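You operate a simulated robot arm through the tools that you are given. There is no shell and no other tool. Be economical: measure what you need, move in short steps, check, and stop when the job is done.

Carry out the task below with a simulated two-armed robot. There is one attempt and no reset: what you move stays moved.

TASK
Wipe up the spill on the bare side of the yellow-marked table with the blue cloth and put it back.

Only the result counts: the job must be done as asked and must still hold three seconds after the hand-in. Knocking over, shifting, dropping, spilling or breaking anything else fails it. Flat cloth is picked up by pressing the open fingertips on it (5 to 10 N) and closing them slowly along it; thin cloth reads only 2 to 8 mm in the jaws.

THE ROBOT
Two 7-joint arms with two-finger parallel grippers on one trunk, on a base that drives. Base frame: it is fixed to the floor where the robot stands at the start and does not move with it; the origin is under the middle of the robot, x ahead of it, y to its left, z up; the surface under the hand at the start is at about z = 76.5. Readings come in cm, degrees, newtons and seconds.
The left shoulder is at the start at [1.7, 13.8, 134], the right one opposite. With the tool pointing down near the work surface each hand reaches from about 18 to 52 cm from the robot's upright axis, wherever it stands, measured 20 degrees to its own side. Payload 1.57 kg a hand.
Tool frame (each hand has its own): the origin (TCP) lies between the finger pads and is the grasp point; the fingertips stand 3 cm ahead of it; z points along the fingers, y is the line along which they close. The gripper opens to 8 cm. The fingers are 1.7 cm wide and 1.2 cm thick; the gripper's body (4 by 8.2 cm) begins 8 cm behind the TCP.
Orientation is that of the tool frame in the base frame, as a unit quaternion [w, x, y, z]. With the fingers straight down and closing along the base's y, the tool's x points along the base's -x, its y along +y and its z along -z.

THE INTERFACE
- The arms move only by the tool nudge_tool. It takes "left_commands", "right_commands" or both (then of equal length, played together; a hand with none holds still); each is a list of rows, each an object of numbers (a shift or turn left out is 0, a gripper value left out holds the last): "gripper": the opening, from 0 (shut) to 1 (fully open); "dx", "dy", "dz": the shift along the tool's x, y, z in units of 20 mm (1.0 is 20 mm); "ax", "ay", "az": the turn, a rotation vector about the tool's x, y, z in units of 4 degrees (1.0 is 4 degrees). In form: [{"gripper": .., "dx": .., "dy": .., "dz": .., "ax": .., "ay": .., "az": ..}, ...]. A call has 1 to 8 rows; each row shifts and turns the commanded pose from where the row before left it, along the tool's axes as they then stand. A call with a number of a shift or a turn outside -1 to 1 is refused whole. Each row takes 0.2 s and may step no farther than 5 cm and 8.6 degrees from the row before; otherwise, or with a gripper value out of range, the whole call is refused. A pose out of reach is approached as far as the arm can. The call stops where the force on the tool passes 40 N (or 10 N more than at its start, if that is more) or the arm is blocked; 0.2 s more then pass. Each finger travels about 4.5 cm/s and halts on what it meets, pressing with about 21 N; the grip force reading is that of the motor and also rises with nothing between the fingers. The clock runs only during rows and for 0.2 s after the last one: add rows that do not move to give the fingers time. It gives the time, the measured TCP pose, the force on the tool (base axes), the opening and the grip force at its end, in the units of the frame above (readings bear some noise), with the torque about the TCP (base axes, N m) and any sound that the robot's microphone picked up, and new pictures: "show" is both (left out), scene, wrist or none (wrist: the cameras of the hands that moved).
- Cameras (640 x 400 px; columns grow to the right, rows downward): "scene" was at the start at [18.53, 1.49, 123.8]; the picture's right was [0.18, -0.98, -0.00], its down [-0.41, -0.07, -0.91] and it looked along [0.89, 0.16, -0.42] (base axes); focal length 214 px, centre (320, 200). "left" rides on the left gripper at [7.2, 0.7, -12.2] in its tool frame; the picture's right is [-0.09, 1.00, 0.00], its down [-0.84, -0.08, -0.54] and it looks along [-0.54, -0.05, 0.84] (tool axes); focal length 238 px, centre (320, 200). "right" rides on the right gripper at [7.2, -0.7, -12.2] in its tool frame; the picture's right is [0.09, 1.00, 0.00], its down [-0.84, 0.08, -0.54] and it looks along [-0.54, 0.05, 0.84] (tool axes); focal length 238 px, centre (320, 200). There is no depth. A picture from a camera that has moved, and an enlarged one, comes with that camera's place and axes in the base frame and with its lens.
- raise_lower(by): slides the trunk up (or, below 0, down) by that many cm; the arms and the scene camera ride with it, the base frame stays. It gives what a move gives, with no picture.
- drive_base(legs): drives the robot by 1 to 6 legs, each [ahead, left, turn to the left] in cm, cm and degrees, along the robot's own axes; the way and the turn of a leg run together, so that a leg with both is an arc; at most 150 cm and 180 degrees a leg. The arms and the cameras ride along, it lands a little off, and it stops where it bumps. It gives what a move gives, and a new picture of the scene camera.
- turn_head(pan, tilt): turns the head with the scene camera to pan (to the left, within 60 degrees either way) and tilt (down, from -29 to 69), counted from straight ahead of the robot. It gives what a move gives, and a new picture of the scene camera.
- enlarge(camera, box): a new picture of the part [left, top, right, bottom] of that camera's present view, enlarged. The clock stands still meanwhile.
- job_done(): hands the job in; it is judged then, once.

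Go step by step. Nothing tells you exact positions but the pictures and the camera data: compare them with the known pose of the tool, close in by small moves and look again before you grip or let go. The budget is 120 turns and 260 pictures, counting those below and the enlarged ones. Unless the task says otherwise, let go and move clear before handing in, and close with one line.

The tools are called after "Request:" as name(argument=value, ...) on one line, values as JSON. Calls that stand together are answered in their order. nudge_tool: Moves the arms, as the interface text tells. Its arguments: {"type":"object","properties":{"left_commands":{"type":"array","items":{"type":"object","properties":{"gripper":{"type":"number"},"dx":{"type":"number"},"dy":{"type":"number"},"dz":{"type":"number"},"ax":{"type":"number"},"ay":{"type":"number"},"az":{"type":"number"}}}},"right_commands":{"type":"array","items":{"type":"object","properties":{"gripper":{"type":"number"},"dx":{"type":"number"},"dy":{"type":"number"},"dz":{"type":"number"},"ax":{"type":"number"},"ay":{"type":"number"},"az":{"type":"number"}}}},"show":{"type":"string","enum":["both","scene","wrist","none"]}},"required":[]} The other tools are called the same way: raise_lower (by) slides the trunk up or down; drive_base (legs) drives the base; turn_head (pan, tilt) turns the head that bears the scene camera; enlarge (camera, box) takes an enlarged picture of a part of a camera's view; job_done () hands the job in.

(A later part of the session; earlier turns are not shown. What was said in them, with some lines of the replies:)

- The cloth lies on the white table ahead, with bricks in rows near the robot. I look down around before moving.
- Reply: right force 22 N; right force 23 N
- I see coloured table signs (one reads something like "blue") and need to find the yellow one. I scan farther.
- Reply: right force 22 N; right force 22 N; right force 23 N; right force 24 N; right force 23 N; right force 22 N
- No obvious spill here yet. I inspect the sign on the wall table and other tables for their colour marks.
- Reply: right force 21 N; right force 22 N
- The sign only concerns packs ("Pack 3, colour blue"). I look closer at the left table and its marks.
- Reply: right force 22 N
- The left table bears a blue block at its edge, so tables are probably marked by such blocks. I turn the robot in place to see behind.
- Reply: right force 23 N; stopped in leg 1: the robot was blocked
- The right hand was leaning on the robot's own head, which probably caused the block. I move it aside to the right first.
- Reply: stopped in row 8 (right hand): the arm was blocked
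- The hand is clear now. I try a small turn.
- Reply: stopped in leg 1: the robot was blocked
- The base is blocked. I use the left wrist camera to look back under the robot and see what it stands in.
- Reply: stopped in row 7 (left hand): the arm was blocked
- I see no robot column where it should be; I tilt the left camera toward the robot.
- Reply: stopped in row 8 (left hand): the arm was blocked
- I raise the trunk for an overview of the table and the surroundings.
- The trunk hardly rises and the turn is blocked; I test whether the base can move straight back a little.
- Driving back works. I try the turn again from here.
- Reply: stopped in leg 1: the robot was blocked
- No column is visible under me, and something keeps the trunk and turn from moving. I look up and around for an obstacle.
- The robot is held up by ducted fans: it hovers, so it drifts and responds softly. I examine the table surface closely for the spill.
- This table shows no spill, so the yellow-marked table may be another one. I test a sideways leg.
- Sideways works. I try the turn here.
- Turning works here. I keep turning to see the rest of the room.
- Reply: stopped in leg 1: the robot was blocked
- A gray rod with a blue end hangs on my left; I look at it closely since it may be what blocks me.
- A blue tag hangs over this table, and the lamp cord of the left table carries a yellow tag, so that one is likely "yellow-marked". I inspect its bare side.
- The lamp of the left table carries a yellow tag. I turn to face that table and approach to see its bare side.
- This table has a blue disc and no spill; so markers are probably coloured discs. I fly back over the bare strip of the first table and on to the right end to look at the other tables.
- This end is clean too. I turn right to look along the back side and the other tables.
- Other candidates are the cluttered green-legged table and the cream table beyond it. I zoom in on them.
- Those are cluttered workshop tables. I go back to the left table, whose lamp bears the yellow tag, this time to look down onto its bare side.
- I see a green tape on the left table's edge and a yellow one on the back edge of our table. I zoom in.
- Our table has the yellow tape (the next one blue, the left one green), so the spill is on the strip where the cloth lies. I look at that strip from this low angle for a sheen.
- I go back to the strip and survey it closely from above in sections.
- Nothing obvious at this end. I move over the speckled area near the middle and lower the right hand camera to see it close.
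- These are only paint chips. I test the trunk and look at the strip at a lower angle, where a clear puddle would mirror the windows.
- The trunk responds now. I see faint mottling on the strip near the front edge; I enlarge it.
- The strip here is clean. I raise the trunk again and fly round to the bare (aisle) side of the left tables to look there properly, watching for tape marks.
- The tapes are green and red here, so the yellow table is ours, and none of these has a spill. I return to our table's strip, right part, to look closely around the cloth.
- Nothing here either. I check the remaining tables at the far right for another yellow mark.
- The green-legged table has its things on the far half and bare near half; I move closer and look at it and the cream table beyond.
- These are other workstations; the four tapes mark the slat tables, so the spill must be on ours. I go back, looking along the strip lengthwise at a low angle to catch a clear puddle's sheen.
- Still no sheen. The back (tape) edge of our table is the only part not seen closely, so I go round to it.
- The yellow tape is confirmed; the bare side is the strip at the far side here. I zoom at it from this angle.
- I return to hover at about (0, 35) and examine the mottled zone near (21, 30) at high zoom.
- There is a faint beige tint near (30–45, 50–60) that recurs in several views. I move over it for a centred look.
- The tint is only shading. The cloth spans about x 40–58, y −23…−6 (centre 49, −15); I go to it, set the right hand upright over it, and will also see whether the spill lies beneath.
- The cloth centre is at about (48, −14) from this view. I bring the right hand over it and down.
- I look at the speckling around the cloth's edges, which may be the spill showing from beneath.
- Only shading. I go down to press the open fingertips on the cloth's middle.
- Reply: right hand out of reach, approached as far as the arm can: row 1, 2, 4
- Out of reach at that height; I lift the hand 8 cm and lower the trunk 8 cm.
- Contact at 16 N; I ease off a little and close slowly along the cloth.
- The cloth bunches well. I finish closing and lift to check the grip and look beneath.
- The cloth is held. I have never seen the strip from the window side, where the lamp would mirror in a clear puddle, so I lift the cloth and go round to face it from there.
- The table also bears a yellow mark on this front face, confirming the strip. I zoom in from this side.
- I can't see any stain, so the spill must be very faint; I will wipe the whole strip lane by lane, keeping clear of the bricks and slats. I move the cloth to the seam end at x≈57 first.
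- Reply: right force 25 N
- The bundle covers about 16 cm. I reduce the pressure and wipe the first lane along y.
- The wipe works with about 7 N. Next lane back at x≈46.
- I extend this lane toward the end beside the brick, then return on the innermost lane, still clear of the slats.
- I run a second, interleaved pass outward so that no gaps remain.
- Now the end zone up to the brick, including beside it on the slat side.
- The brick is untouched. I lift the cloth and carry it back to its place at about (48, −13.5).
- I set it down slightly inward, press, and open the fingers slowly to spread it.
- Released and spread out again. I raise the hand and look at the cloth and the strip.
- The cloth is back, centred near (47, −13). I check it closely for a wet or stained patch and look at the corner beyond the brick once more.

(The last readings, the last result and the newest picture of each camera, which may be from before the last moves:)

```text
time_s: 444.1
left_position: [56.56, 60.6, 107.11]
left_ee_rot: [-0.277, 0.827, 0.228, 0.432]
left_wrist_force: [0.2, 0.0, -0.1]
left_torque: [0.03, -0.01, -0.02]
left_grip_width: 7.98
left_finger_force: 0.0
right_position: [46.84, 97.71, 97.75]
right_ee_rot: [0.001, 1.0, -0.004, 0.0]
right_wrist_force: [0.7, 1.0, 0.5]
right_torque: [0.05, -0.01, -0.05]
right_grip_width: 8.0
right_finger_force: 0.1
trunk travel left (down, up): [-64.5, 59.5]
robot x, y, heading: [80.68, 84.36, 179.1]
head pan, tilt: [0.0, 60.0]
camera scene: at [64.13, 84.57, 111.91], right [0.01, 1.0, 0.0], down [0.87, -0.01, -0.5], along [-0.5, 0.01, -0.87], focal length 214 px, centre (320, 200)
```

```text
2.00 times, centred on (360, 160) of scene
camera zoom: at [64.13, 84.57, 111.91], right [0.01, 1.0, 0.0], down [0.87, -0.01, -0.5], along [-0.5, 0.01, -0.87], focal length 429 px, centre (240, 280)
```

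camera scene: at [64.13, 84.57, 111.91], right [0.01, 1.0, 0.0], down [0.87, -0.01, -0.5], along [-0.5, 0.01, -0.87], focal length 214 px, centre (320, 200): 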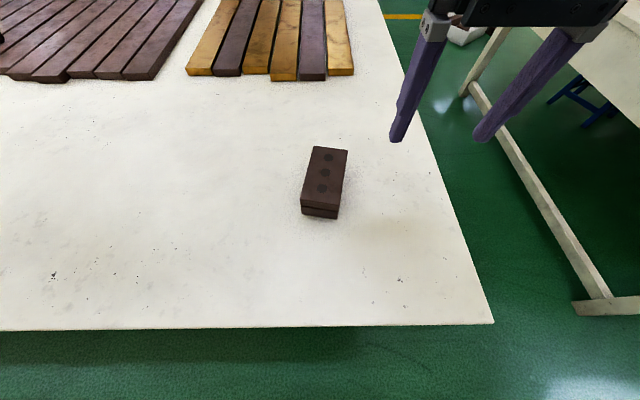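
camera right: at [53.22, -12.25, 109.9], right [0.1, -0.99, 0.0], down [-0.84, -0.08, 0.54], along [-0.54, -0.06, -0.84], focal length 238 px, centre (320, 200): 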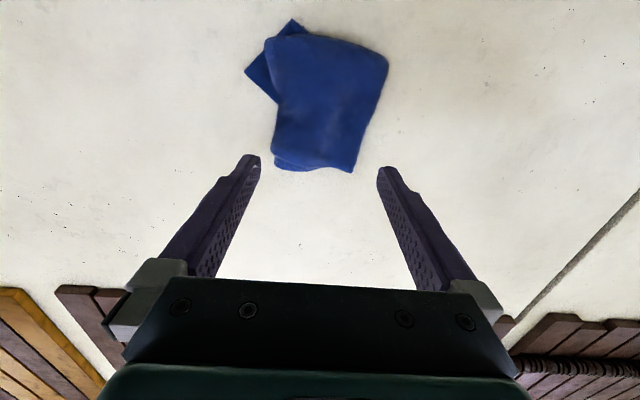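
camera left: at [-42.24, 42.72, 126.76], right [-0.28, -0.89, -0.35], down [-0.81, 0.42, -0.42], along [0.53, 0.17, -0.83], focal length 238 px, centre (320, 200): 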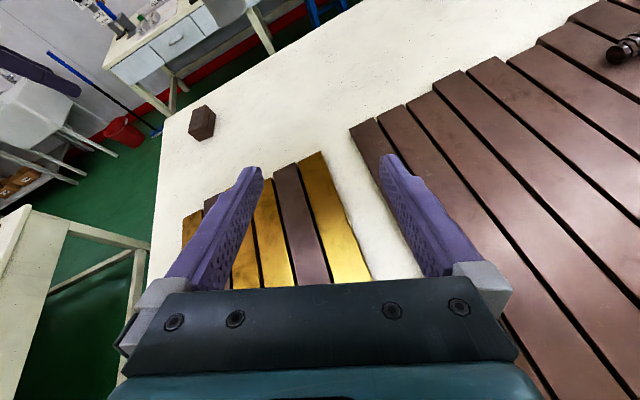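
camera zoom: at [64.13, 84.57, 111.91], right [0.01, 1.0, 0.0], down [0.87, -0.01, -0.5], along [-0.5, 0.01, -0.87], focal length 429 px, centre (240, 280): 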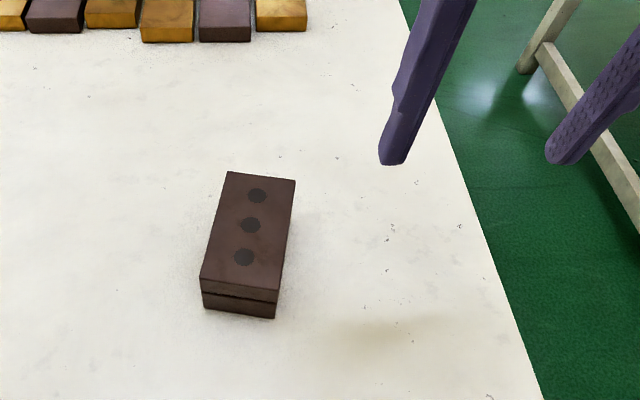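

I see a faint brownish smear near (52, 97) beyond the brick, but it may be my hand's shadow. I move the hand away and look again.

Request:
drive_base(legs=[[-20, 35, 0]])

Request:
turn_head(pan=-35, tilt=45)

Request:
enlarge(camera="scene", box=[200, 100, 520, 300])

```text
time_s: 446.6
left_position: [75.98, 25.49, 107.12]
left_ee_rot: [-0.278, 0.827, 0.23, 0.432]
left_wrist_force: [0.4, -0.2, -0.6]
left_torque: [0.01, -0.03, -0.01]
left_grip_width: 8.0
left_finger_force: 0.0
right_position: [66.28, 62.5, 97.72]
right_ee_rot: [0.001, 1.0, -0.002, 0.001]
right_wrist_force: [-0.5, -0.3, 0.0]
right_torque: [-0.02, 0.01, 0.0]
right_grip_width: 8.0
right_finger_force: 0.0
trunk travel left (down, up): [-64.5, 59.5]
robot x, y, heading: [100.16, 49.71, 179.3]
head pan, tilt: [0.0, 60.0]
camera scene: at [83.54, 49.5, 111.91], right [0.01, 1.0, 0.0], down [0.87, -0.01, -0.5], along [-0.5, 0.0, -0.87], focal length 214 px, centre (320, 200)
```

scene: 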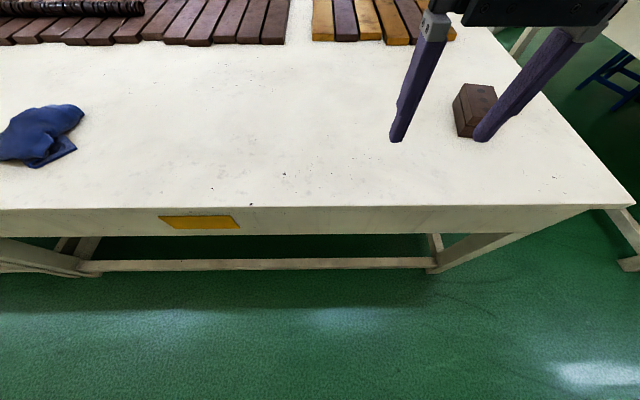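

```text
time_s: 447.6
left_position: [76.1, 25.48, 107.2]
left_ee_rot: [-0.278, 0.827, 0.229, 0.432]
left_wrist_force: [-0.4, 0.1, 0.0]
left_torque: [0.02, -0.02, 0.01]
left_grip_width: 7.99
left_finger_force: 0.0
right_position: [66.18, 62.67, 97.78]
right_ee_rot: [0.0, 1.0, -0.002, 0.0]
right_wrist_force: [0.0, 0.5, -0.4]
right_torque: [-0.03, -0.01, 0.01]
right_grip_width: 7.98
right_finger_force: 0.2
trunk travel left (down, up): [-64.5, 59.5]
robot x, y, heading: [100.21, 49.24, 179.3]
head pan, tilt: [-35.0, 45.0]
camera scene: at [83.58, 54.16, 113.86], right [0.58, 0.81, 0.0], down [0.58, -0.41, -0.71], along [-0.58, 0.41, -0.71], focal length 214 px, centre (320, 200)
```

scene: 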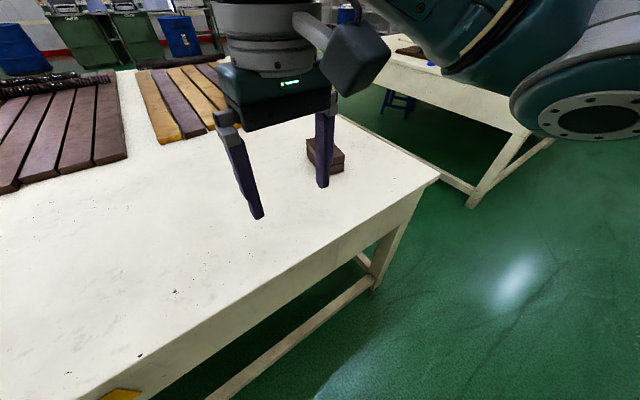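

```text
2.00 times, centred on (360, 200) of scene
camera zoom: at [83.58, 54.16, 113.86], right [0.58, 0.81, 0.0], down [0.58, -0.41, -0.71], along [-0.58, 0.41, -0.71], focal length 429 px, centre (240, 200)
```

zoom: 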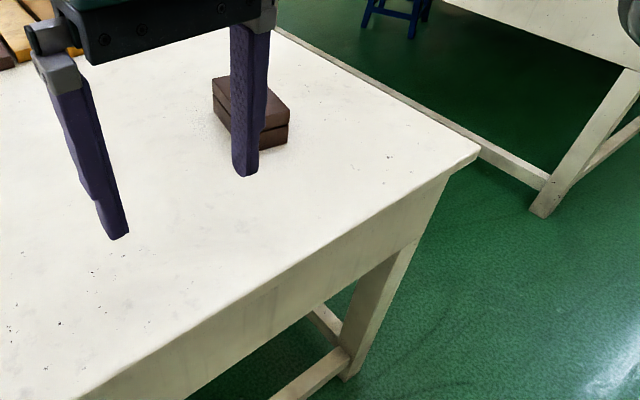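

The smear was only my hand's shadow: it is gone now that the hand has moved. I still can't see a stain anywhere on the strip. I wiped it in overlapping lanes, the cloth is back in its place, and both hands are clear, so I hand in.

Request:
job_done()

```text
The job is handed in.
```

I handed the job in, but I never saw the spill in any picture, so I can't confirm that it was wiped up. I used the blue cloth to wipe nearly all of the bare strip of the yellow-marked table in overlapping lanes. I left out the area around and behind the loose brick stack near the end, and thin margins along the slats and the table edges. The cloth is back within about 2 cm of where it lay, a little rumpled with one corner sticking out. As far as the pictures show, nothing else was moved.
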